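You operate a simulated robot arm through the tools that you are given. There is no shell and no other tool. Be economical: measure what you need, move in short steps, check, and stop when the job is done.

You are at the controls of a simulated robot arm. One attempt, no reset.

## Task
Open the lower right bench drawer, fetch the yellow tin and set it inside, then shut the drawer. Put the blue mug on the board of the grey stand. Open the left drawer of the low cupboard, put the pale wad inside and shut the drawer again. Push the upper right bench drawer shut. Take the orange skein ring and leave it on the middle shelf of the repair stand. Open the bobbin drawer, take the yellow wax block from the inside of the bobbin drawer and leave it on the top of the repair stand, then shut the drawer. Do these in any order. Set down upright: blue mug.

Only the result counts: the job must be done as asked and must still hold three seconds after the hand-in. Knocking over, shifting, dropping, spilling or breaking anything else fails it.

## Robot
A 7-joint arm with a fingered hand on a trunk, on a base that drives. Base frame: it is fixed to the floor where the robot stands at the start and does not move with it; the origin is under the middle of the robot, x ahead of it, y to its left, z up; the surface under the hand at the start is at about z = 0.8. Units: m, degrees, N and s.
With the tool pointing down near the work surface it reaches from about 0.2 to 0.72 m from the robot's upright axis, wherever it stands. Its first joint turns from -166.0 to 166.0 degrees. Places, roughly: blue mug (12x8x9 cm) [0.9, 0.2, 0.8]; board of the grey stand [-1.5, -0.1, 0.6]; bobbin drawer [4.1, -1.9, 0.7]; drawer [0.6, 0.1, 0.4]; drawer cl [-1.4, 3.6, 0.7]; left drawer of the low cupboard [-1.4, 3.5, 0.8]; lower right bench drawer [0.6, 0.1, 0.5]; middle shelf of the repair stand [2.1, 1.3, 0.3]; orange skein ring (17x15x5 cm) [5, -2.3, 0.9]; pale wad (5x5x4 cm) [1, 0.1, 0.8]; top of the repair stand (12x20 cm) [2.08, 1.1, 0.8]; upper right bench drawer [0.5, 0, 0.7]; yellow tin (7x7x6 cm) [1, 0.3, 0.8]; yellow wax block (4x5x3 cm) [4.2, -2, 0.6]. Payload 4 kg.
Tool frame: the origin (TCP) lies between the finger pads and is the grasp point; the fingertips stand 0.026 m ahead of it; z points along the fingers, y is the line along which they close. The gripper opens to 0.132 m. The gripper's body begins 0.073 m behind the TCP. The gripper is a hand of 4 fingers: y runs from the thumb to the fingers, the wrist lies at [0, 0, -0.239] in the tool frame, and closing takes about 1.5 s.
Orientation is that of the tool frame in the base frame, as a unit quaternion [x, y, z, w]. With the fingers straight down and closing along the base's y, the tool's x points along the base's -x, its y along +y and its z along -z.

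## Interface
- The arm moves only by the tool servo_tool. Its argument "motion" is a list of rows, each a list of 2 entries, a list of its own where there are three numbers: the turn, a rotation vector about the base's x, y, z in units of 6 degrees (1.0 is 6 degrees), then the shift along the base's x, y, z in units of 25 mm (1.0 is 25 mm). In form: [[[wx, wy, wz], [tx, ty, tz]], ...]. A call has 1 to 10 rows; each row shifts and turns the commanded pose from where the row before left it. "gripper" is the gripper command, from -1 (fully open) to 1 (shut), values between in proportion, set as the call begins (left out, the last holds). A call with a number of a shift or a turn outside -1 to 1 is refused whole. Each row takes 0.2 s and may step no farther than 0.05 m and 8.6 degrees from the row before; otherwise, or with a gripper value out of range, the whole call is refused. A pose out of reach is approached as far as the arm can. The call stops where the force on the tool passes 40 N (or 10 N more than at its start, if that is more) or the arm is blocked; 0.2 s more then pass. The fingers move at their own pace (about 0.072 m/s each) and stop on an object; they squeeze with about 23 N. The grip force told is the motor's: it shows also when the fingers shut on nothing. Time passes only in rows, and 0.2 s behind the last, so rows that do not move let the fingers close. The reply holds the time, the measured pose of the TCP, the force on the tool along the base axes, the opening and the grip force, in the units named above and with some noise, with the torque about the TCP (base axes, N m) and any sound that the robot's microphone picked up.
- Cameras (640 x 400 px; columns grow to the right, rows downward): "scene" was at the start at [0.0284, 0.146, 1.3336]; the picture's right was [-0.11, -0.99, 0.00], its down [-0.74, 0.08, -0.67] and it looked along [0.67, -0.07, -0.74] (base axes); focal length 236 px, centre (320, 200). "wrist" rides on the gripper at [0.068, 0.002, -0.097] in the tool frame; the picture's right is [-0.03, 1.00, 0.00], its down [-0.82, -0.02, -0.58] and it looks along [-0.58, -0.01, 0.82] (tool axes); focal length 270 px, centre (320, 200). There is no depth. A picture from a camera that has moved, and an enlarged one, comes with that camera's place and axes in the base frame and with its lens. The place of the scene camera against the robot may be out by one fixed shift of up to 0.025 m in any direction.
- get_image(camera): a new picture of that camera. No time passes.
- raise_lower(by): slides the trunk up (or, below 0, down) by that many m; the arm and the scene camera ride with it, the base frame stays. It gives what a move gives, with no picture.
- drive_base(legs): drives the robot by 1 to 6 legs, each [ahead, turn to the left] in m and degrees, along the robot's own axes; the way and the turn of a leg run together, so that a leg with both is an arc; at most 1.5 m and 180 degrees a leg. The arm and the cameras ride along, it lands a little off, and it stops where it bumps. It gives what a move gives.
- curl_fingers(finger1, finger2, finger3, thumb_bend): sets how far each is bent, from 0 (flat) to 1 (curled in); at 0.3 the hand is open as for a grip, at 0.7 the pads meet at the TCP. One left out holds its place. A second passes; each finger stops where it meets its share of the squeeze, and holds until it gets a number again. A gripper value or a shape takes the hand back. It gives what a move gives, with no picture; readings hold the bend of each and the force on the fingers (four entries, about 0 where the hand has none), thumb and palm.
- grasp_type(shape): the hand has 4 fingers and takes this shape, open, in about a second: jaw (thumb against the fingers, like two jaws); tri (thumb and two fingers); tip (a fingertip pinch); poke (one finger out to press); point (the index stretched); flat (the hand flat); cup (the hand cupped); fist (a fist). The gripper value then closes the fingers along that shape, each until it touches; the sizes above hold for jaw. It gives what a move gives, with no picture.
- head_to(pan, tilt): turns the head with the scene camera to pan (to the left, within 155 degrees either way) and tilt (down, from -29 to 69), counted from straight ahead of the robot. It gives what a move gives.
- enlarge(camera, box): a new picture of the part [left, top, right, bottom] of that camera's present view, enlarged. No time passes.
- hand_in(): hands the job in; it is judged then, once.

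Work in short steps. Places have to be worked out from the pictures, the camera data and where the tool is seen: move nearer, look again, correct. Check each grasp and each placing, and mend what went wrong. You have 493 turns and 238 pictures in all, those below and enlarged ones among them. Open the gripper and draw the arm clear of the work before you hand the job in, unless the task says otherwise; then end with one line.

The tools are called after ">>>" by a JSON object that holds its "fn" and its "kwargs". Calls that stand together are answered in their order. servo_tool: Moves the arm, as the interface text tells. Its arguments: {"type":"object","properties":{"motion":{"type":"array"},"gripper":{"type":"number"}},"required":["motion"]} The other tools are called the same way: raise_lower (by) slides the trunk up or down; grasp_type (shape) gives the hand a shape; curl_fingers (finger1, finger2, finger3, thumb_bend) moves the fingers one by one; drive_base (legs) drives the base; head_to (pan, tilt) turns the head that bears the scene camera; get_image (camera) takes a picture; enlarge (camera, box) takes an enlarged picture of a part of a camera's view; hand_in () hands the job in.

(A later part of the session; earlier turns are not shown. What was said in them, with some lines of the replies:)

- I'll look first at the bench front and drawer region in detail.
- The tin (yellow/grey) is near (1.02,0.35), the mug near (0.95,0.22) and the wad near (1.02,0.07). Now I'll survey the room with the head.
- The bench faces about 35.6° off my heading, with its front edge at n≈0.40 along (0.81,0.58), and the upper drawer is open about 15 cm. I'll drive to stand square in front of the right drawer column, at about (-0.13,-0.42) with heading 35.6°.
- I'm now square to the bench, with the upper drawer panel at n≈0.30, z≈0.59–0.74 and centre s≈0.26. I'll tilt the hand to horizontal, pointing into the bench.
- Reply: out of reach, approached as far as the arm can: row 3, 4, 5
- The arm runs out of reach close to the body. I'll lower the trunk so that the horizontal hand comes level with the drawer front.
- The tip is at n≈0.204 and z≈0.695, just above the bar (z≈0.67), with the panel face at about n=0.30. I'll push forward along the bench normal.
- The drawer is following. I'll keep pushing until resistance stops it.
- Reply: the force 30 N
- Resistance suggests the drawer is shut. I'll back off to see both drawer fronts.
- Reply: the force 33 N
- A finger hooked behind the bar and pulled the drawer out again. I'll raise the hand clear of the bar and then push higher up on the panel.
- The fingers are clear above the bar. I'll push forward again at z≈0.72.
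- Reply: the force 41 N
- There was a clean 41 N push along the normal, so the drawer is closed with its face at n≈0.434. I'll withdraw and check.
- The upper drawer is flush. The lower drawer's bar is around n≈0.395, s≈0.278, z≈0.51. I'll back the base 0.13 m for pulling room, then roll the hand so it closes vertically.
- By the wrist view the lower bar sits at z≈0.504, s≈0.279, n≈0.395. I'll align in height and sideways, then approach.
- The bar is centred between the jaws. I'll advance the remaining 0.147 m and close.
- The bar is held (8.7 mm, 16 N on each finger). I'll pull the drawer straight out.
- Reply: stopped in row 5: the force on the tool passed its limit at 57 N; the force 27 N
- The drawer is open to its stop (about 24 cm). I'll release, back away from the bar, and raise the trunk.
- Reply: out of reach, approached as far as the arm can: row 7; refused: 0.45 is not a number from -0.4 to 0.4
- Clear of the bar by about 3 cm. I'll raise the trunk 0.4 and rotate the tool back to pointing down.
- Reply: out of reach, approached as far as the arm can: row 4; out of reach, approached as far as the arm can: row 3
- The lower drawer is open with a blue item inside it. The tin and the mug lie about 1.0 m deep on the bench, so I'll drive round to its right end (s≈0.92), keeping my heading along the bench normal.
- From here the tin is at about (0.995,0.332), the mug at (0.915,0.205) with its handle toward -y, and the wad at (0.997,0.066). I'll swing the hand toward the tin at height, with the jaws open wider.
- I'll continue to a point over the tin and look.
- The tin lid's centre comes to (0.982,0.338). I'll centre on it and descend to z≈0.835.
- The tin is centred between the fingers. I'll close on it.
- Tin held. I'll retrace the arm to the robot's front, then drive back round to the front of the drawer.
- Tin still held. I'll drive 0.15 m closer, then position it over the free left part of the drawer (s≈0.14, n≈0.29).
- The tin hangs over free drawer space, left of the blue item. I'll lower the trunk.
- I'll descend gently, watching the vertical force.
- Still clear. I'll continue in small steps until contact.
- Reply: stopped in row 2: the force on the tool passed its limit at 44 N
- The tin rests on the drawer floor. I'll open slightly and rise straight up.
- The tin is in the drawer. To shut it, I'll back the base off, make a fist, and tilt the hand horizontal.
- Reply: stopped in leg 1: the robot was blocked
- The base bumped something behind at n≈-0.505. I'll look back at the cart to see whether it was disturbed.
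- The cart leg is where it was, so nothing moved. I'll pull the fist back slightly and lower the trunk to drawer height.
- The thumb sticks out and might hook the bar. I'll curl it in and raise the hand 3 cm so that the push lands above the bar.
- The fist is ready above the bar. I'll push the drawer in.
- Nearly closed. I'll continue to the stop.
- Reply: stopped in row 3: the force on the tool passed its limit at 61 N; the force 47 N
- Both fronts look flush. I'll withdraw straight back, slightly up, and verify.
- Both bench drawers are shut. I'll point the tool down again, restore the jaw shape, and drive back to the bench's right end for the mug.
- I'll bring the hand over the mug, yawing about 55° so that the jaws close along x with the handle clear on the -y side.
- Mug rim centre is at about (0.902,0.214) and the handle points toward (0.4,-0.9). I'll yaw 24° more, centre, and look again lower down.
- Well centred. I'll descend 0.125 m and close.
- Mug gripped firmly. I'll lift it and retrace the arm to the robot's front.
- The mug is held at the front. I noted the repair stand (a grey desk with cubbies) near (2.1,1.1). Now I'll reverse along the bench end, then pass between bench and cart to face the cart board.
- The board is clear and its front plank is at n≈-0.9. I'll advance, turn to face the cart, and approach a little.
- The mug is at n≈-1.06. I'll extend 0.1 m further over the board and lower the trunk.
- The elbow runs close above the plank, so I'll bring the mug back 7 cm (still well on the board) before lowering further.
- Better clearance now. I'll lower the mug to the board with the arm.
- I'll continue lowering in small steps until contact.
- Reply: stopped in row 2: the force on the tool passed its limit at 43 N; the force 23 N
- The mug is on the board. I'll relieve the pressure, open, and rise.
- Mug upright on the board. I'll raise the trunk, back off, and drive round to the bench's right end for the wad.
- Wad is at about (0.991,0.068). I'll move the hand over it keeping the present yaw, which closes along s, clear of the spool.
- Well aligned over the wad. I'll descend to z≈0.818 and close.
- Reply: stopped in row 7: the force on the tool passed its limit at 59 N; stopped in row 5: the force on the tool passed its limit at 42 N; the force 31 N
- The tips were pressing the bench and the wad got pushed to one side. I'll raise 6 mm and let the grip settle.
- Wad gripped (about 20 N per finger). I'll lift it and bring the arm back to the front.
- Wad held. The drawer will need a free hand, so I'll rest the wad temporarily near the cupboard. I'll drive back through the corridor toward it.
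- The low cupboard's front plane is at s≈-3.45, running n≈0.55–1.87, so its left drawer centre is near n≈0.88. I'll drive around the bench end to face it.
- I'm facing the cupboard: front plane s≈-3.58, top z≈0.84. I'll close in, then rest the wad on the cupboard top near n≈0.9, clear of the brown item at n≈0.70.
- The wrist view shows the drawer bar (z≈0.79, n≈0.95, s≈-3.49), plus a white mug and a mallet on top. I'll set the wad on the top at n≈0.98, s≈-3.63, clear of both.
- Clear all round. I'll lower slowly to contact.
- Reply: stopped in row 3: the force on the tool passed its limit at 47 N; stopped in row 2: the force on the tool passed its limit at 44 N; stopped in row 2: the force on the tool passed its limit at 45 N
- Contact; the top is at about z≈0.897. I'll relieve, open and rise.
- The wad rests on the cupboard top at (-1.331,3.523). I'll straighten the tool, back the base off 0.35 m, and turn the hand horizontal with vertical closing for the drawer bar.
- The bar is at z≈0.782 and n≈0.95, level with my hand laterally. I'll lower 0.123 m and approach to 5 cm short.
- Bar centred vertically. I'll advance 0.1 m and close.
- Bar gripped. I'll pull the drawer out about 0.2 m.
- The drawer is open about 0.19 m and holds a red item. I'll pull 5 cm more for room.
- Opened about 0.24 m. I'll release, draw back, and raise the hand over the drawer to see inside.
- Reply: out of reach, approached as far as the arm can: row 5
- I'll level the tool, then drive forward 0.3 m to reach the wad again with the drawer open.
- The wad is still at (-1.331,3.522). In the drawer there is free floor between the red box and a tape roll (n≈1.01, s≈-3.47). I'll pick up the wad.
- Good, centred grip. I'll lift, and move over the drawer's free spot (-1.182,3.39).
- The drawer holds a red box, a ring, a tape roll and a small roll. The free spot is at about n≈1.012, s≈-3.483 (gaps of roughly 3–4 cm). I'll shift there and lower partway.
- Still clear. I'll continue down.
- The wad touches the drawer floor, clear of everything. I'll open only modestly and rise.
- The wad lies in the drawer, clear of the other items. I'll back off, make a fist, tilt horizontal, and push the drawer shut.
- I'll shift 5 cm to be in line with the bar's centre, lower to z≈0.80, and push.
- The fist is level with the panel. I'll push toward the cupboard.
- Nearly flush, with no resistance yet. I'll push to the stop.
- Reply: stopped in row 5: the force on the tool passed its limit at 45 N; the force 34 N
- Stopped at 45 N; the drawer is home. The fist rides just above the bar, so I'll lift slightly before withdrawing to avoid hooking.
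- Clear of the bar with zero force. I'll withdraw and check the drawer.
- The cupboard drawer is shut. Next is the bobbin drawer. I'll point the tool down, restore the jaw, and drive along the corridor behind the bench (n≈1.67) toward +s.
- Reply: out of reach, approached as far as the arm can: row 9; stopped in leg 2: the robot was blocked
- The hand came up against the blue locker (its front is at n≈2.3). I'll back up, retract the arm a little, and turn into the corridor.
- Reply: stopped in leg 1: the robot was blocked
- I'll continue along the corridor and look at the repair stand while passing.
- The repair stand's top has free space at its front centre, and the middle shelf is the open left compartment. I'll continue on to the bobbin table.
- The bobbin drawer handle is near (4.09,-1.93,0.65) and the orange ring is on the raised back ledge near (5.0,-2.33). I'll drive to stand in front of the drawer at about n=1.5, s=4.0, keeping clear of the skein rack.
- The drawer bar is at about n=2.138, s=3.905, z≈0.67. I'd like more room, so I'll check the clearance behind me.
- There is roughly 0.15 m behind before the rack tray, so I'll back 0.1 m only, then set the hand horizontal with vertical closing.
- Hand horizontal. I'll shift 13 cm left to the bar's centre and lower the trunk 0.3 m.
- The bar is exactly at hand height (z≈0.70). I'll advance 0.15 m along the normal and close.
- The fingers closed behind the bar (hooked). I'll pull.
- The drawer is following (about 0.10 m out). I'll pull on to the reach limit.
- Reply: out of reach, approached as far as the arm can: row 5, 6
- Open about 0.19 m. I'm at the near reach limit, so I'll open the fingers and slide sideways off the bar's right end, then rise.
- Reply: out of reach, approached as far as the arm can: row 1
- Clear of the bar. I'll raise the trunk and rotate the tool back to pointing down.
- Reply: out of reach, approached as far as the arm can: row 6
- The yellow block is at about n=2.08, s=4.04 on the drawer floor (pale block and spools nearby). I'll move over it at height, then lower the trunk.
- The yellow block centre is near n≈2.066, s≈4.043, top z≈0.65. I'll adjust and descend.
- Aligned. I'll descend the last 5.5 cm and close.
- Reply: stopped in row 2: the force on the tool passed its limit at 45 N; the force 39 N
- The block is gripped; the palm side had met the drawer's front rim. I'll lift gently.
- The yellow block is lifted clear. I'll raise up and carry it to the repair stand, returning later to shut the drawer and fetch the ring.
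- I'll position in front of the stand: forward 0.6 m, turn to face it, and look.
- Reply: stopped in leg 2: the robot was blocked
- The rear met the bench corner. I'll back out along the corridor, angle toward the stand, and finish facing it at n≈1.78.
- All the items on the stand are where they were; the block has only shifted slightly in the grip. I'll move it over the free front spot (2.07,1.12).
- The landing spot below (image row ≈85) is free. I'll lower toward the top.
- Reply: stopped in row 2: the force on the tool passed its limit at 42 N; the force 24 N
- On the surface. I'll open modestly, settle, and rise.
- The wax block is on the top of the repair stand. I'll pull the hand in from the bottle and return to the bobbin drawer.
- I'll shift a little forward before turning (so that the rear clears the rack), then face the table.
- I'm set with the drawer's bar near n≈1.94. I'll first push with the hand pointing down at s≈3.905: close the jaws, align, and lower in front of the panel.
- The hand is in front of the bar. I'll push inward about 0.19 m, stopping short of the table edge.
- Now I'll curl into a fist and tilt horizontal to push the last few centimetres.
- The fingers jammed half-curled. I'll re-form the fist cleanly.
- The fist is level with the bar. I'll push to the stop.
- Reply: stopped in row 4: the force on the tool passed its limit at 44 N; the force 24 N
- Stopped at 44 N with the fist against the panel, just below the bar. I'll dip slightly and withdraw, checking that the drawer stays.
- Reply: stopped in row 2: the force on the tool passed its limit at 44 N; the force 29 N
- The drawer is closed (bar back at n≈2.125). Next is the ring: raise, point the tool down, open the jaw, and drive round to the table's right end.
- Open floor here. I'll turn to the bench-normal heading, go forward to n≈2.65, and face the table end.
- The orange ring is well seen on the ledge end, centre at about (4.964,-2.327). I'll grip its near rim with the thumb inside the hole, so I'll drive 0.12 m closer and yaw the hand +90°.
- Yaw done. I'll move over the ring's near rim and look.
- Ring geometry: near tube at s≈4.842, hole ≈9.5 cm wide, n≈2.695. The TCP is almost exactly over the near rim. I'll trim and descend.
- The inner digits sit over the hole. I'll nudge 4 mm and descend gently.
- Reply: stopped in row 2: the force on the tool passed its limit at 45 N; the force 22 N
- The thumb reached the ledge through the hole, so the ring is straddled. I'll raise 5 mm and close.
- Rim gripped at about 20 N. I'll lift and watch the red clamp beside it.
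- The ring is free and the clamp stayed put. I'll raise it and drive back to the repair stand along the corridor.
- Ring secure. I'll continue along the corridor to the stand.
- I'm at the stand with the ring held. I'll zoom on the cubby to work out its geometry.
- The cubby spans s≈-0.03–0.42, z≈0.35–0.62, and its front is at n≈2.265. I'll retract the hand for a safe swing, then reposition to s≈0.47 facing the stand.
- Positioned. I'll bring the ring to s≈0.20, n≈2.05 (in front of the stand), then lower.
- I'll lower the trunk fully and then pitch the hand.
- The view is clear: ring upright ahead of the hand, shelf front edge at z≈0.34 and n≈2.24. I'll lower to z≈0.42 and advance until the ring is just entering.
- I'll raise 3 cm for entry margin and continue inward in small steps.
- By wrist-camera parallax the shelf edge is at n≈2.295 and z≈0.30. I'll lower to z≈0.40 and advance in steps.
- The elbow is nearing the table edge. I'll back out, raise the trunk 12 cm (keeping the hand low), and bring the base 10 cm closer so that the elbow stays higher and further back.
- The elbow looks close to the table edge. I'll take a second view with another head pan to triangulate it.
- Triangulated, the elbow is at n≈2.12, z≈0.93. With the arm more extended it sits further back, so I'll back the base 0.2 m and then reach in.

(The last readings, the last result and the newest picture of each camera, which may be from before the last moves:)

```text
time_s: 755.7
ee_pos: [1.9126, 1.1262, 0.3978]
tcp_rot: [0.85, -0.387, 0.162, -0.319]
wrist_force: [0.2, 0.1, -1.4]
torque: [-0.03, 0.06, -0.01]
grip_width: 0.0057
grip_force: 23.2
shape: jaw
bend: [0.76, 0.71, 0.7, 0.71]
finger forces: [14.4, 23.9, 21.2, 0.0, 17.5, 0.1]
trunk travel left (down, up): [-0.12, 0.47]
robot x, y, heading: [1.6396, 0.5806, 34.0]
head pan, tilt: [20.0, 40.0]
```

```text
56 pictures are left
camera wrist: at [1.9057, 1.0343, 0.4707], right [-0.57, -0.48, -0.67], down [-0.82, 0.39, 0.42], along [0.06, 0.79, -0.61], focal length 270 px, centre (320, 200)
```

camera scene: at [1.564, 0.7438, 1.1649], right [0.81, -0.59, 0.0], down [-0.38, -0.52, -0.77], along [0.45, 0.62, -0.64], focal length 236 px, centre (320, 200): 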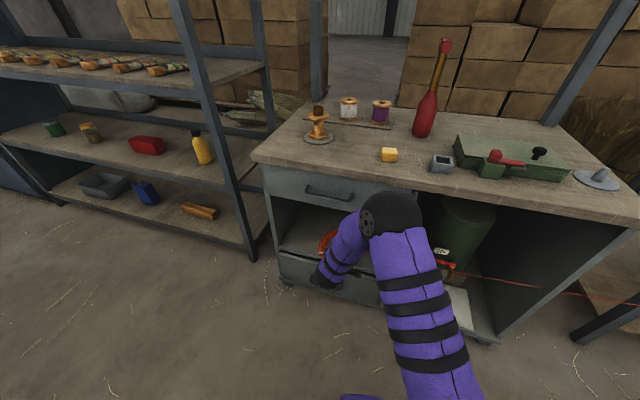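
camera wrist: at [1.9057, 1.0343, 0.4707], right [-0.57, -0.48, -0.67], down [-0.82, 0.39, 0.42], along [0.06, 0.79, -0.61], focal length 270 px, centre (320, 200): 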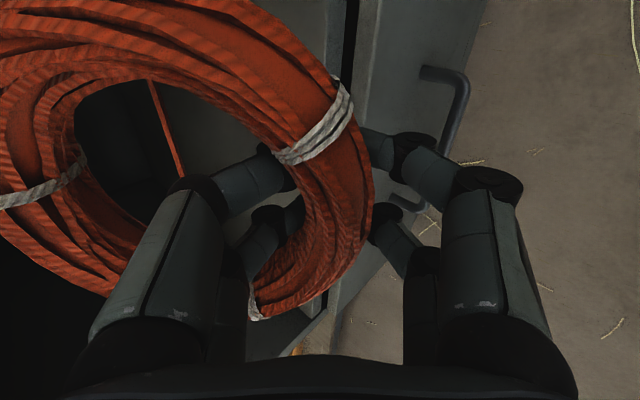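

Clear elbow room now. I'll advance 0.15 m into the cubby.

>>> {"fn": "servo_tool", "kwargs": {"motion": [[[0, 0, 0], [0.7, 0.5, 0]], [[0, 0, 0], [0.7, 0.5, 0]], [[0, 0, 0], [0.7, 0.5, 0]], [[0, 0, 0], [0.7, 0.5, 0]]]}}

>>> {"fn": "get_image", "kwargs": {"camera": "wrist"}}

>>> {"fn": "enlarge", "kwargs": {"camera": "scene", "box": [230, 120, 450, 300]}}

```text
time_s: 756.7
ee_pos: [1.9828, 1.1763, 0.3972]
tcp_rot: [0.85, -0.386, 0.163, -0.319]
wrist_force: [-0.2, 0.7, -1.1]
torque: [-0.04, 0.05, 0.01]
grip_width: 0.0053
grip_force: 23.1
shape: jaw
bend: [0.76, 0.71, 0.7, 0.71]
finger forces: [14.3, 24.0, 21.1, 0.0, 17.2, 0.0]
trunk travel left (down, up): [-0.12, 0.47]
robot x, y, heading: [1.6368, 0.5781, 34.0]
head pan, tilt: [20.0, 40.0]
```

```text
55 pictures are left
camera wrist: at [1.9759, 1.0848, 0.4707], right [-0.57, -0.48, -0.67], down [-0.82, 0.39, 0.42], along [0.06, 0.79, -0.61], focal length 270 px, centre (320, 200)
```

wrist: 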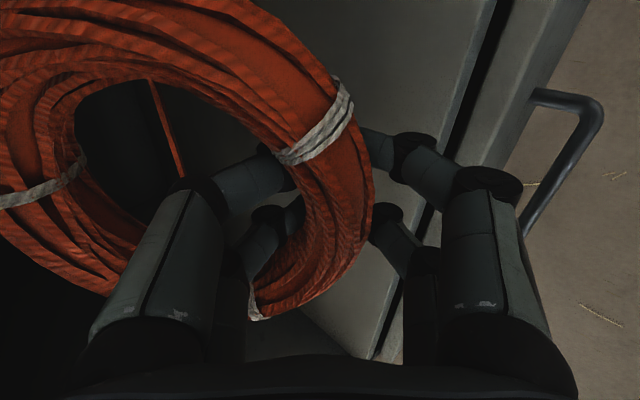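

```text
2.22 times, centred on (340, 210) of scene
camera zoom: at [1.5639, 0.7438, 1.1649], right [0.81, -0.59, 0.0], down [-0.38, -0.52, -0.77], along [0.45, 0.62, -0.64], focal length 524 px, centre (276, 178)
```

zoom: 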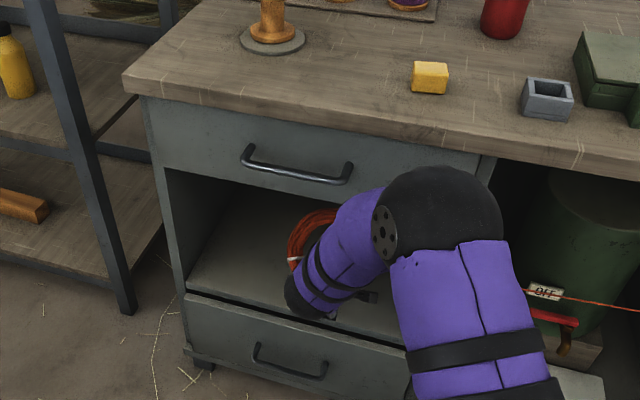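

The refined shelf edge is n≈2.275 with top z≈0.32–0.33. I'll advance 6 cm more and lower to contact.

>>> {"fn": "servo_tool", "kwargs": {"motion": [[[0, 0, 0], [0.65, 0.47, 0]], [[0, 0, 0], [0.65, 0.47, 0]], [[0, 0, 0], [0.65, 0.47, 0]]]}}

>>> {"fn": "servo_tool", "kwargs": {"motion": [[[0, 0, 0], [0, 0, -0.3]], [[0, 0, 0], [0, 0, -0.3]]]}}

>>> {"fn": "servo_tool", "kwargs": {"motion": [[[0, 0, 0], [0, 0, -0.2]], [[0, 0, 0], [0, 0, -0.2]]]}}

>>> {"fn": "get_image", "kwargs": {"camera": "wrist"}}

```text
time_s: 757.5
ee_pos: [2.0311, 1.2112, 0.3969]
tcp_rot: [0.85, -0.387, 0.162, -0.319]
wrist_force: [-0.7, -0.2, -1.2]
torque: [-0.07, 0.0, -0.03]
grip_width: 0.0055
grip_force: 22.8
shape: jaw
bend: [0.76, 0.71, 0.7, 0.71]
finger forces: [14.4, 24.0, 21.1, 0.0, 17.2, 0.1]
trunk travel left (down, up): [-0.12, 0.47]
robot x, y, heading: [1.6409, 0.5797, 33.9]
head pan, tilt: [20.0, 40.0]
```

```text
time_s: 758.1
ee_pos: [2.0302, 1.2116, 0.3838]
tcp_rot: [0.85, -0.386, 0.163, -0.32]
wrist_force: [0.0, 0.1, -1.5]
torque: [0.0, 0.06, -0.04]
grip_width: 0.0055
grip_force: 22.9
shape: jaw
bend: [0.76, 0.71, 0.7, 0.71]
finger forces: [14.5, 23.9, 21.0, 0.1, 17.4, 0.0]
trunk travel left (down, up): [-0.12, 0.47]
robot x, y, heading: [1.6405, 0.5798, 34.2]
head pan, tilt: [20.0, 40.0]
```

```text
time_s: 758.7
ee_pos: [2.0314, 1.2105, 0.3729]
tcp_rot: [0.85, -0.387, 0.163, -0.319]
wrist_force: [-0.5, 0.0, -2.7]
torque: [-0.03, 0.06, 0.01]
grip_width: 0.0056
grip_force: 22.8
shape: jaw
bend: [0.76, 0.71, 0.7, 0.71]
finger forces: [14.4, 23.9, 21.1, 0.0, 17.3, 0.0]
trunk travel left (down, up): [-0.12, 0.47]
robot x, y, heading: [1.6385, 0.5779, 34.0]
head pan, tilt: [20.0, 40.0]
```

```text
53 pictures are left
camera wrist: at [2.0244, 1.1193, 0.446], right [-0.57, -0.48, -0.67], down [-0.82, 0.39, 0.42], along [0.06, 0.79, -0.61], focal length 270 px, centre (320, 200)
```

wrist: 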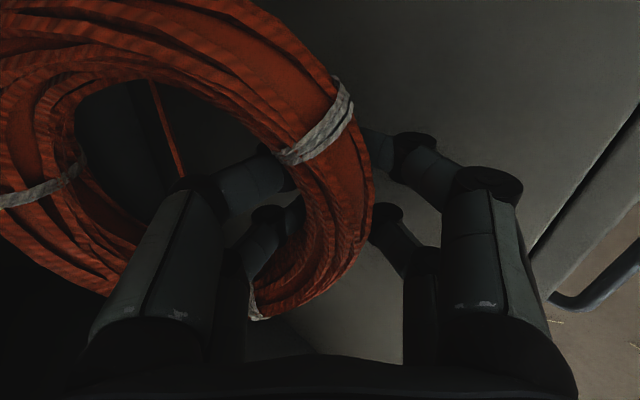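

Well inside. I'll nudge 3 cm deeper and lower to contact.

>>> {"fn": "servo_tool", "kwargs": {"motion": [[[0, 0, 0], [0.5, 0.36, 0]], [[0, 0, 0], [0.5, 0.36, -0.2]], [[0, 0, 0], [0, 0, -0.2]]]}}

>>> {"fn": "servo_tool", "kwargs": {"motion": [[[0, 0, 0], [0, 0, -0.2]], [[0, 0, 0], [0, 0, -0.2]]]}}

>>> {"fn": "servo_tool", "kwargs": {"motion": [[[0, 0, 0], [0, 0, -0.2]], [[0, 0, 0], [0, 0, -0.2]]]}}

```text
time_s: 759.5
ee_pos: [2.0558, 1.2291, 0.3644]
tcp_rot: [0.85, -0.387, 0.163, -0.32]
wrist_force: [0.7, 0.6, -1.5]
torque: [-0.06, 0.02, -0.02]
grip_width: 0.0056
grip_force: 23.1
shape: jaw
bend: [0.76, 0.71, 0.7, 0.71]
finger forces: [14.4, 23.9, 21.0, 0.0, 17.2, 0.0]
trunk travel left (down, up): [-0.12, 0.47]
robot x, y, heading: [1.6385, 0.5741, 34.2]
head pan, tilt: [20.0, 40.0]
```

```text
time_s: 760.1
ee_pos: [2.0572, 1.2298, 0.3533]
tcp_rot: [0.849, -0.387, 0.162, -0.32]
wrist_force: [1.7, -0.3, 0.6]
torque: [-0.13, 0.06, -0.05]
grip_width: 0.0054
grip_force: 22.8
shape: jaw
bend: [0.76, 0.71, 0.7, 0.71]
finger forces: [16.0, 23.9, 21.1, 0.1, 17.4, 0.0]
trunk travel left (down, up): [-0.12, 0.47]
robot x, y, heading: [1.6387, 0.5828, 34.2]
head pan, tilt: [20.0, 40.0]
```

```text
time_s: 760.8
ee_pos: [2.0589, 1.2325, 0.3514]
tcp_rot: [0.846, -0.387, 0.165, -0.326]
wrist_force: [-2.6, -3.8, 18.1]
torque: [-0.72, 0.3, -0.1]
grip_width: 0.0052
grip_force: 23.4
shape: jaw
bend: [0.78, 0.71, 0.68, 0.71]
finger forces: [39.1, 24.9, 22.8, 0.0, 20.4, 0.1]
trunk travel left (down, up): [-0.12, 0.47]
robot x, y, heading: [1.6378, 0.5777, 34.3]
head pan, tilt: [20.0, 40.0]
stopped in row 2: the force on the tool passed its limit at 42 N (the readings are from after the stop); the commanded pose is now the measured one
```

The ring rests on the shelf. I'll ease up 8 mm and open the jaws moderately so that it settles flat.

>>> {"fn": "servo_tool", "kwargs": {"motion": [[[0, 0, 0], [0, 0, 0.3]], [[0, 0, 0], [0, 0, 0]]]}}

>>> {"fn": "servo_tool", "kwargs": {"motion": [[[0, 0, 0], [0, 0, 0]], [[0, 0, 0], [0, 0, 0]], [[0, 0, 0], [0, 0, 0]], [[0, 0, 0], [0, 0, 0]], [[0, 0, 0], [0, 0, 0]]], "gripper": 0.1}}

>>> {"fn": "get_image", "kwargs": {"camera": "wrist"}}

>>> {"fn": "enlarge", "kwargs": {"camera": "scene", "box": [230, 120, 450, 300]}}

```text
time_s: 761.4
ee_pos: [2.0573, 1.2312, 0.3535]
tcp_rot: [0.848, -0.388, 0.164, -0.321]
wrist_force: [0.2, 0.3, -1.2]
torque: [-0.05, 0.04, 0.01]
grip_width: 0.0047
grip_force: 22.1
shape: jaw
bend: [0.77, 0.71, 0.68, 0.71]
finger forces: [15.6, 24.9, 21.8, 0.1, 17.8, 0.0]
trunk travel left (down, up): [-0.12, 0.47]
robot x, y, heading: [1.6408, 0.5798, 34.0]
head pan, tilt: [20.0, 40.0]
```

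```text
time_s: 762.6
ee_pos: [2.0581, 1.2325, 0.3575]
tcp_rot: [0.847, -0.387, 0.165, -0.324]
wrist_force: [2.1, 2.9, 17.0]
torque: [-0.07, 0.23, -0.04]
grip_width: 0.0537
grip_force: 0.1
shape: jaw
bend: [0.76, 0.76, 0.73, 0.7]
finger forces: [7.3, 10.0, 0.1, 0.0, 0.0, 0.0]
trunk travel left (down, up): [-0.12, 0.47]
robot x, y, heading: [1.6395, 0.5819, 34.1]
head pan, tilt: [20.0, 40.0]
```

```text
52 pictures are left
camera wrist: at [2.0512, 1.1401, 0.4302], right [-0.56, -0.47, -0.68], down [-0.82, 0.39, 0.42], along [0.07, 0.79, -0.61], focal length 270 px, centre (320, 200)
```

wrist: 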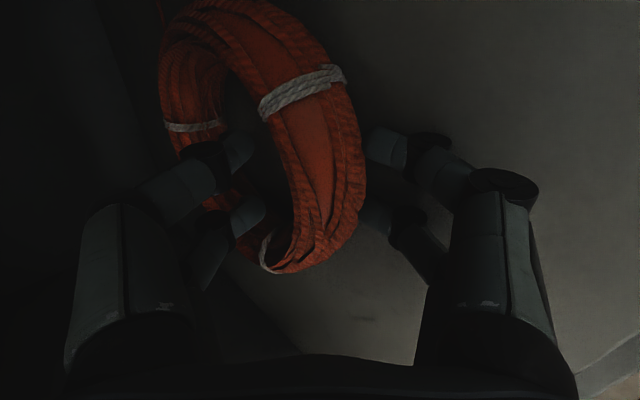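

```text
2.22 times, centred on (340, 210) of scene
camera zoom: at [1.5631, 0.7426, 1.1652], right [0.81, -0.59, 0.0], down [-0.38, -0.52, -0.77], along [0.45, 0.62, -0.64], focal length 524 px, centre (276, 178)
```

zoom: 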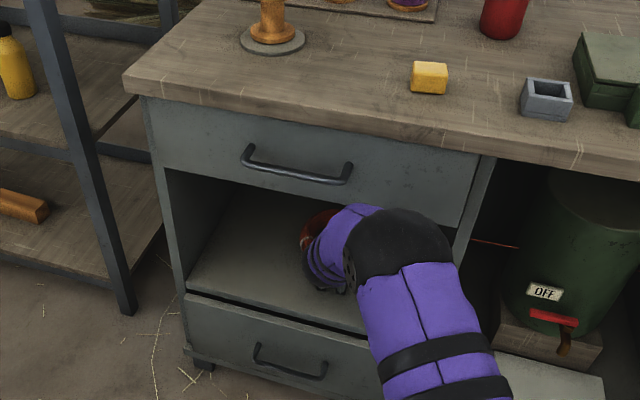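

The ring has settled on the shelf. I'll lift straight up 3 cm so that the thumb clears the rim, then look.

>>> {"fn": "servo_tool", "kwargs": {"motion": [[[0, 0, 0], [0, 0, 0.4]], [[0, 0, 0], [0, 0, 0.4]], [[0, 0, 0], [0, 0, 0.4]]]}}

>>> {"fn": "get_image", "kwargs": {"camera": "wrist"}}

```text
time_s: 763.4
ee_pos: [2.0573, 1.2311, 0.3834]
tcp_rot: [0.849, -0.386, 0.164, -0.322]
wrist_force: [0.1, -0.1, -0.4]
torque: [0.02, -0.01, -0.04]
grip_width: 0.0587
grip_force: 0.0
shape: jaw
bend: [0.73, 0.73, 0.73, 0.7]
finger forces: [0.0, 0.1, 0.1, 0.0, 0.1, 0.0]
trunk travel left (down, up): [-0.12, 0.47]
robot x, y, heading: [1.6356, 0.5803, 34.1]
head pan, tilt: [20.0, 40.0]
```

```text
50 pictures are left
camera wrist: at [2.0503, 1.1393, 0.4577], right [-0.57, -0.47, -0.67], down [-0.82, 0.39, 0.42], along [0.06, 0.79, -0.61], focal length 270 px, centre (320, 200)
```

wrist: 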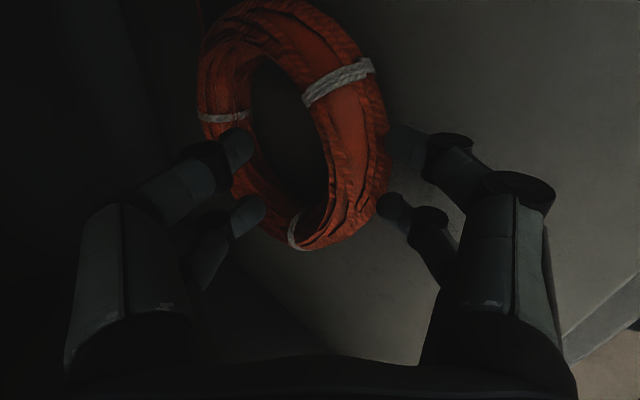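

The ring lies flat, well back from the shelf edge, and the digits are above it. I'll retreat slightly upward and out.

>>> {"fn": "servo_tool", "kwargs": {"motion": [[[0, 0, 0], [-0.1, -0.07, 0.3]], [[0, 0, 0], [-0.4, -0.29, 0.3]], [[0, 0, 0], [-0.6, -0.43, 0]], [[0, 0, 0], [-0.6, -0.43, 0]], [[0, 0, 0], [-0.6, -0.43, 0]]]}}

>>> {"fn": "get_image", "kwargs": {"camera": "wrist"}}

```text
time_s: 764.6
ee_pos: [2.0, 1.1906, 0.4003]
tcp_rot: [0.848, -0.387, 0.166, -0.322]
wrist_force: [-1.7, 1.1, 0.0]
torque: [-0.03, 0.02, 0.03]
grip_width: 0.0588
grip_force: 0.1
shape: jaw
bend: [0.73, 0.73, 0.73, 0.7]
finger forces: [0.0, 0.0, 0.0, 0.0, 0.1, 0.0]
trunk travel left (down, up): [-0.12, 0.47]
robot x, y, heading: [1.6428, 0.5762, 34.2]
head pan, tilt: [20.0, 40.0]
```

```text
49 pictures are left
camera wrist: at [1.9935, 1.0984, 0.4726], right [-0.57, -0.47, -0.68], down [-0.82, 0.39, 0.42], along [0.07, 0.79, -0.61], focal length 270 px, centre (320, 200)
```

wrist: 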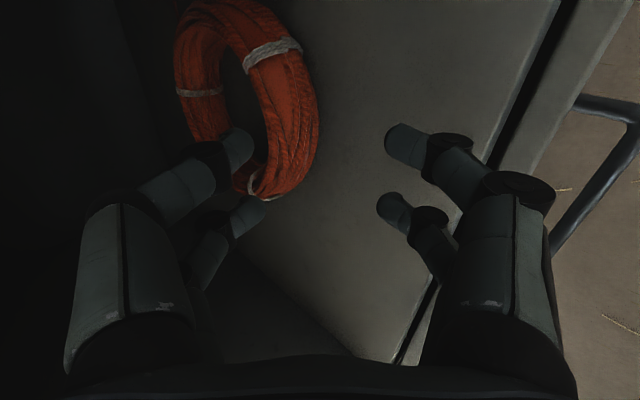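

The ring stayed in place. I'll withdraw fully and check the scene.

>>> {"fn": "servo_tool", "kwargs": {"motion": [[[0, 0, 0], [-0.81, -0.58, 0]], [[0, 0, 0], [-0.81, -0.58, 0]], [[0, 0, 0], [-0.81, -0.58, 0]], [[0, 0, 0], [-0.81, -0.58, 0]], [[0, 0, 0], [-0.81, -0.58, 0]], [[0, 0, 0], [-0.81, -0.58, 0]], [[0, 0, 0], [-0.81, -0.58, 0]], [[0, 0, 0], [-0.81, -0.58, 0]]]}}

>>> {"fn": "raise_lower", "kwargs": {"by": 0.3}}

>>> {"fn": "get_image", "kwargs": {"camera": "scene"}}

```text
time_s: 766.4
ee_pos: [1.8377, 1.0749, 0.4009]
tcp_rot: [0.848, -0.386, 0.165, -0.324]
wrist_force: [0.3, 0.0, -0.2]
torque: [-0.01, 0.0, 0.0]
grip_width: 0.0587
grip_force: 0.0
shape: jaw
bend: [0.73, 0.73, 0.73, 0.7]
finger forces: [0.0, 0.0, 0.0, 0.0, 0.0, 0.0]
trunk travel left (down, up): [-0.12, 0.47]
robot x, y, heading: [1.6379, 0.5832, 34.3]
head pan, tilt: [20.0, 40.0]
```

```text
time_s: 769.4
ee_pos: [1.8378, 1.0746, 0.7006]
tcp_rot: [0.848, -0.387, 0.164, -0.323]
wrist_force: [-0.3, 0.1, -0.7]
torque: [0.0, 0.02, 0.0]
grip_width: 0.0591
grip_force: 0.0
shape: jaw
bend: [0.73, 0.73, 0.73, 0.7]
finger forces: [0.0, 0.0, 0.0, 0.0, 0.0, 0.0]
trunk travel left (down, up): [-0.42, 0.17]
robot x, y, heading: [1.6424, 0.5831, 34.1]
head pan, tilt: [20.0, 40.0]
```

```text
48 pictures are left
camera scene: at [1.5637, 0.7437, 1.4649], right [0.81, -0.59, 0.0], down [-0.38, -0.52, -0.77], along [0.45, 0.62, -0.64], focal length 236 px, centre (320, 200)
```

scene: 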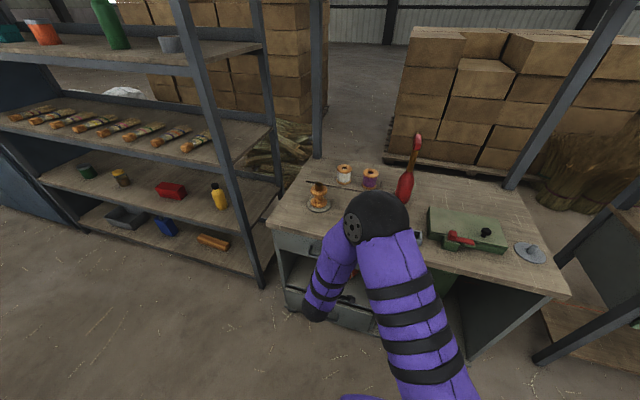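

I'll raise the arm, level the tool, and then check that the block and ring are in place.

>>> {"fn": "raise_lower", "kwargs": {"by": 0.17}}

>>> {"fn": "servo_tool", "kwargs": {"motion": [[[-0.58, 0.81, 0], [0, 0, 0.8]], [[-0.58, 0.81, 0], [0, 0, 0.8]], [[-0.58, 0.81, 0], [0, 0, 0.8]], [[-0.58, 0.81, 0], [0, 0, 0.8]], [[-0.58, 0.81, 0], [0, 0, 0.8]], [[-0.58, 0.81, 0], [0, 0, 0.8]], [[-0.58, 0.81, 0], [0, 0, 0.8]]]}}

>>> {"fn": "drive_base", "kwargs": {"legs": [[0, -60]]}}

>>> {"fn": "head_to", "kwargs": {"pan": 65, "tilt": 40}}

>>> {"fn": "get_image", "kwargs": {"camera": "scene"}}

```text
time_s: 771.3
ee_pos: [1.839, 1.0742, 0.8701]
tcp_rot: [0.848, -0.386, 0.165, -0.324]
wrist_force: [-0.5, -0.3, 0.1]
torque: [-0.03, 0.02, -0.03]
grip_width: 0.0589
grip_force: 0.0
shape: jaw
bend: [0.73, 0.73, 0.73, 0.7]
finger forces: [0.0, 0.0, 0.0, 0.0, 0.0, 0.1]
trunk travel left (down, up): [-0.59, 0.0]
robot x, y, heading: [1.6385, 0.5815, 34.1]
head pan, tilt: [20.0, 40.0]
```

```text
time_s: 772.9
ee_pos: [1.8395, 1.074, 1.0117]
tcp_rot: [0.907, -0.42, -0.012, -0.012]
wrist_force: [0.2, 0.2, -0.5]
torque: [0.0, 0.01, 0.01]
grip_width: 0.0592
grip_force: 0.1
shape: jaw
bend: [0.73, 0.73, 0.73, 0.7]
finger forces: [0.1, 0.0, 0.0, 0.1, 0.0, 0.1]
trunk travel left (down, up): [-0.59, 0.0]
robot x, y, heading: [1.6393, 0.579, 34.0]
head pan, tilt: [20.0, 40.0]
```

```text
time_s: 776.2
ee_pos: [2.1675, 0.6589, 1.0109]
tcp_rot: [-0.578, 0.816, 0.003, 0.017]
wrist_force: [0.3, 0.6, 0.5]
torque: [0.03, 0.01, -0.02]
grip_width: 0.0591
grip_force: 0.1
shape: jaw
bend: [0.73, 0.73, 0.73, 0.7]
finger forces: [0.1, 0.1, 0.1, 0.0, 0.0, 0.1]
trunk travel left (down, up): [-0.59, 0.0]
robot x, y, heading: [1.6432, 0.5797, -25.4]
head pan, tilt: [20.0, 40.0]
```

```text
time_s: 777.3
ee_pos: [2.1679, 0.6576, 1.0111]
tcp_rot: [-0.578, 0.816, 0.003, 0.017]
wrist_force: [-0.7, 0.3, 0.1]
torque: [0.0, 0.03, -0.01]
grip_width: 0.0589
grip_force: 0.1
shape: jaw
bend: [0.73, 0.73, 0.73, 0.7]
finger forces: [0.0, 0.1, 0.0, 0.0, 0.0, 0.0]
trunk travel left (down, up): [-0.59, 0.0]
robot x, y, heading: [1.6381, 0.5764, -25.7]
head pan, tilt: [65.0, 40.0]
```

```text
47 pictures are left
camera scene: at [1.727, 0.7995, 1.6349], right [0.64, -0.77, 0.0], down [-0.5, -0.41, -0.77], along [0.59, 0.49, -0.64], focal length 236 px, centre (320, 200)
```

scene: 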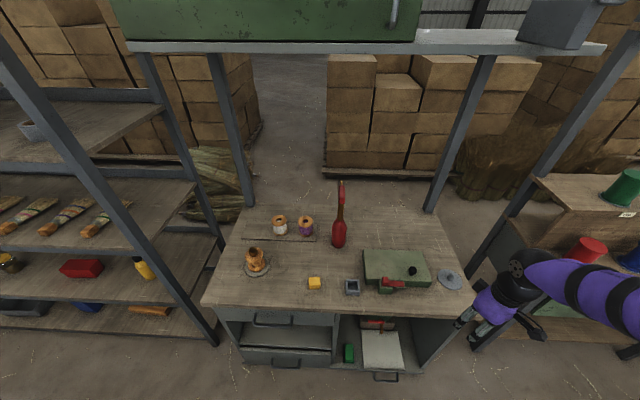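

All top items are in order. I'll turn a bit further away, lower, and look into the cubby to confirm the ring.

>>> {"fn": "drive_base", "kwargs": {"legs": [[0, -30], [0.35, 0]]}}

>>> {"fn": "raise_lower", "kwargs": {"by": -0.35}}

>>> {"fn": "head_to", "kwargs": {"pan": 115, "tilt": 35}}

>>> {"fn": "get_image", "kwargs": {"camera": "scene"}}

```text
time_s: 781.2
ee_pos: [2.3262, 0.0922, 1.0098]
tcp_rot: [-0.342, 0.939, -0.001, 0.018]
wrist_force: [-0.2, -0.8, 0.0]
torque: [0.0, -0.01, 0.03]
grip_width: 0.0588
grip_force: 0.0
shape: jaw
bend: [0.73, 0.73, 0.73, 0.7]
finger forces: [0.1, 0.0, 0.0, 0.0, 0.0, 0.0]
trunk travel left (down, up): [-0.59, 0.0]
robot x, y, heading: [1.8332, 0.2934, -56.1]
head pan, tilt: [65.0, 40.0]
```

```text
time_s: 784.6
ee_pos: [2.3262, 0.0922, 0.6601]
tcp_rot: [-0.342, 0.939, -0.001, 0.017]
wrist_force: [0.2, -0.1, -0.6]
torque: [-0.01, -0.01, -0.01]
grip_width: 0.0591
grip_force: 0.0
shape: jaw
bend: [0.73, 0.73, 0.73, 0.7]
finger forces: [0.1, 0.0, 0.0, 0.0, 0.0, 0.0]
trunk travel left (down, up): [-0.24, 0.35]
robot x, y, heading: [1.833, 0.2963, -56.3]
head pan, tilt: [65.0, 40.0]
```

```text
time_s: 785.8
ee_pos: [2.327, 0.0914, 0.6599]
tcp_rot: [-0.342, 0.94, -0.001, 0.018]
wrist_force: [0.5, 0.4, 0.2]
torque: [0.01, 0.0, -0.02]
grip_width: 0.0591
grip_force: 0.0
shape: jaw
bend: [0.73, 0.73, 0.73, 0.7]
finger forces: [0.0, 0.0, 0.0, 0.0, 0.0, 0.1]
trunk travel left (down, up): [-0.24, 0.35]
robot x, y, heading: [1.8317, 0.2976, -56.1]
head pan, tilt: [115.0, 35.0]
```

```text
46 pictures are left
camera scene: at [1.9817, 0.5067, 1.2925], right [0.86, -0.52, 0.0], down [-0.3, -0.49, -0.82], along [0.42, 0.7, -0.57], focal length 236 px, centre (320, 200)
```

scene: 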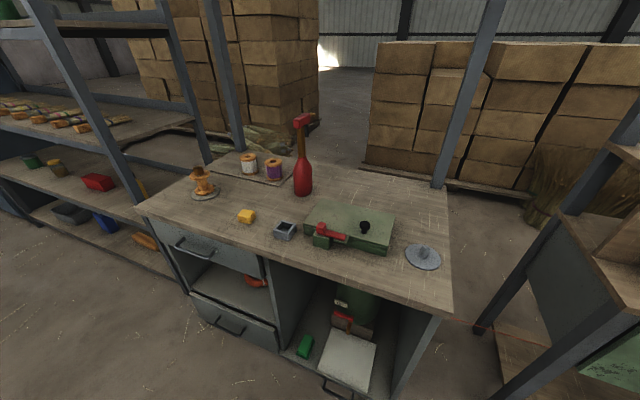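

The ring lies on the middle shelf and the wax block is on top. I'll open the gripper, raise clear, and take a last look toward the bobbin drawer.

>>> {"fn": "servo_tool", "kwargs": {"motion": [[[0, 0, 0], [0, 0, 0.5]], [[0, 0, 0], [0, 0, 0.5]], [[0, 0, 0], [0, 0, 0]], [[0, 0, 0], [0, 0, 0]]], "gripper": -1}}

>>> {"fn": "head_to", "kwargs": {"pan": 20, "tilt": 15}}

>>> {"fn": "get_image", "kwargs": {"camera": "scene"}}

>>> {"fn": "head_to", "kwargs": {"pan": -130, "tilt": 20}}

>>> {"fn": "get_image", "kwargs": {"camera": "scene"}}

```text
time_s: 786.8
ee_pos: [2.3266, 0.0923, 0.6862]
tcp_rot: [-0.342, 0.94, -0.001, 0.018]
wrist_force: [0.1, -0.9, 0.0]
torque: [-0.01, 0.01, 0.0]
grip_width: 0.132
grip_force: 0.0
shape: jaw
bend: [0.3, 0.3, 0.3, 0.3]
finger forces: [0.1, 0.1, 0.1, 0.1, 0.0, 0.0]
trunk travel left (down, up): [-0.24, 0.35]
robot x, y, heading: [1.8326, 0.2966, -56.2]
head pan, tilt: [115.0, 35.0]
```

```text
time_s: 788.5
ee_pos: [2.3266, 0.0919, 0.6849]
tcp_rot: [-0.342, 0.94, -0.001, 0.018]
wrist_force: [-0.1, 0.4, -0.1]
torque: [-0.01, 0.01, 0.03]
grip_width: 0.132
grip_force: 0.0
shape: jaw
bend: [0.3, 0.3, 0.3, 0.3]
finger forces: [0.0, 0.0, 0.1, 0.0, 0.0, 0.0]
trunk travel left (down, up): [-0.24, 0.35]
robot x, y, heading: [1.8327, 0.2937, -55.9]
head pan, tilt: [20.0, 15.0]
```

```text
45 pictures are left
camera scene: at [2.0115, 0.3763, 1.3245], right [-0.59, -0.81, 0.0], down [-0.21, 0.15, -0.97], along [0.78, -0.57, -0.26], focal length 236 px, centre (320, 200)
```

scene: 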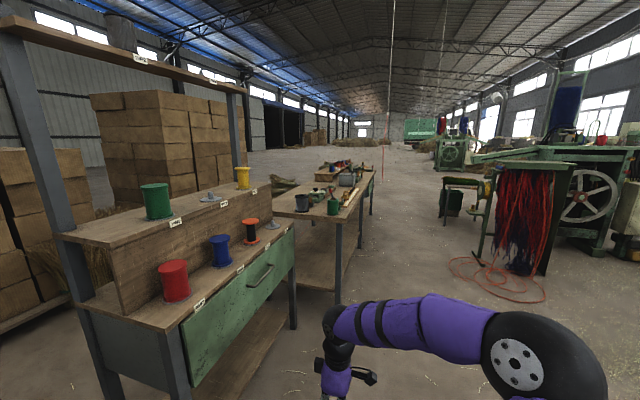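

```text
time_s: 790.8
ee_pos: [2.3275, 0.0919, 0.6853]
tcp_rot: [-0.342, 0.94, -0.001, 0.018]
wrist_force: [0.3, -0.4, 0.2]
torque: [0.0, 0.01, 0.01]
grip_width: 0.1322
grip_force: 0.0
shape: jaw
bend: [0.3, 0.3, 0.3, 0.3]
finger forces: [0.0, 0.1, 0.0, 0.0, 0.0, 0.0]
trunk travel left (down, up): [-0.24, 0.35]
robot x, y, heading: [1.8308, 0.2953, -56.2]
head pan, tilt: [-130.0, 20.0]
```

```text
44 pictures are left
camera scene: at [1.8435, 0.4414, 1.3164], right [0.11, 0.99, 0.0], down [0.34, -0.04, -0.94], along [-0.93, 0.1, -0.34], focal length 236 px, centre (320, 200)
```

scene: 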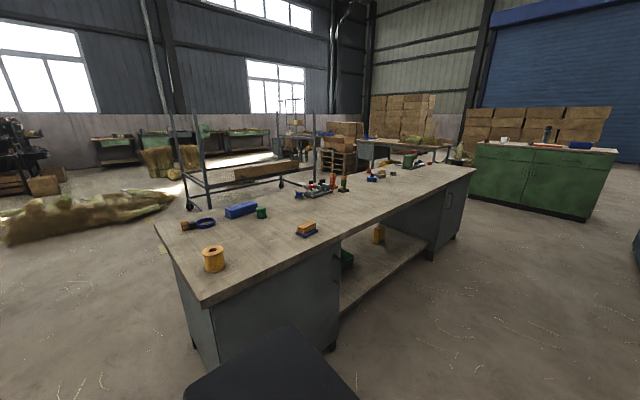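

Everything checks out: the drawers are shut, the items are placed, and the arm is clear with the gripper open. Handing in.

>>> {"fn": "hand_in", "kwargs": {}}

```text
The job is handed in.
```

All the tasks are done and the job is handed in; I couldn't re-check the mug at the end because the cart's front plank hid it, but it was upright on the board when I left it.
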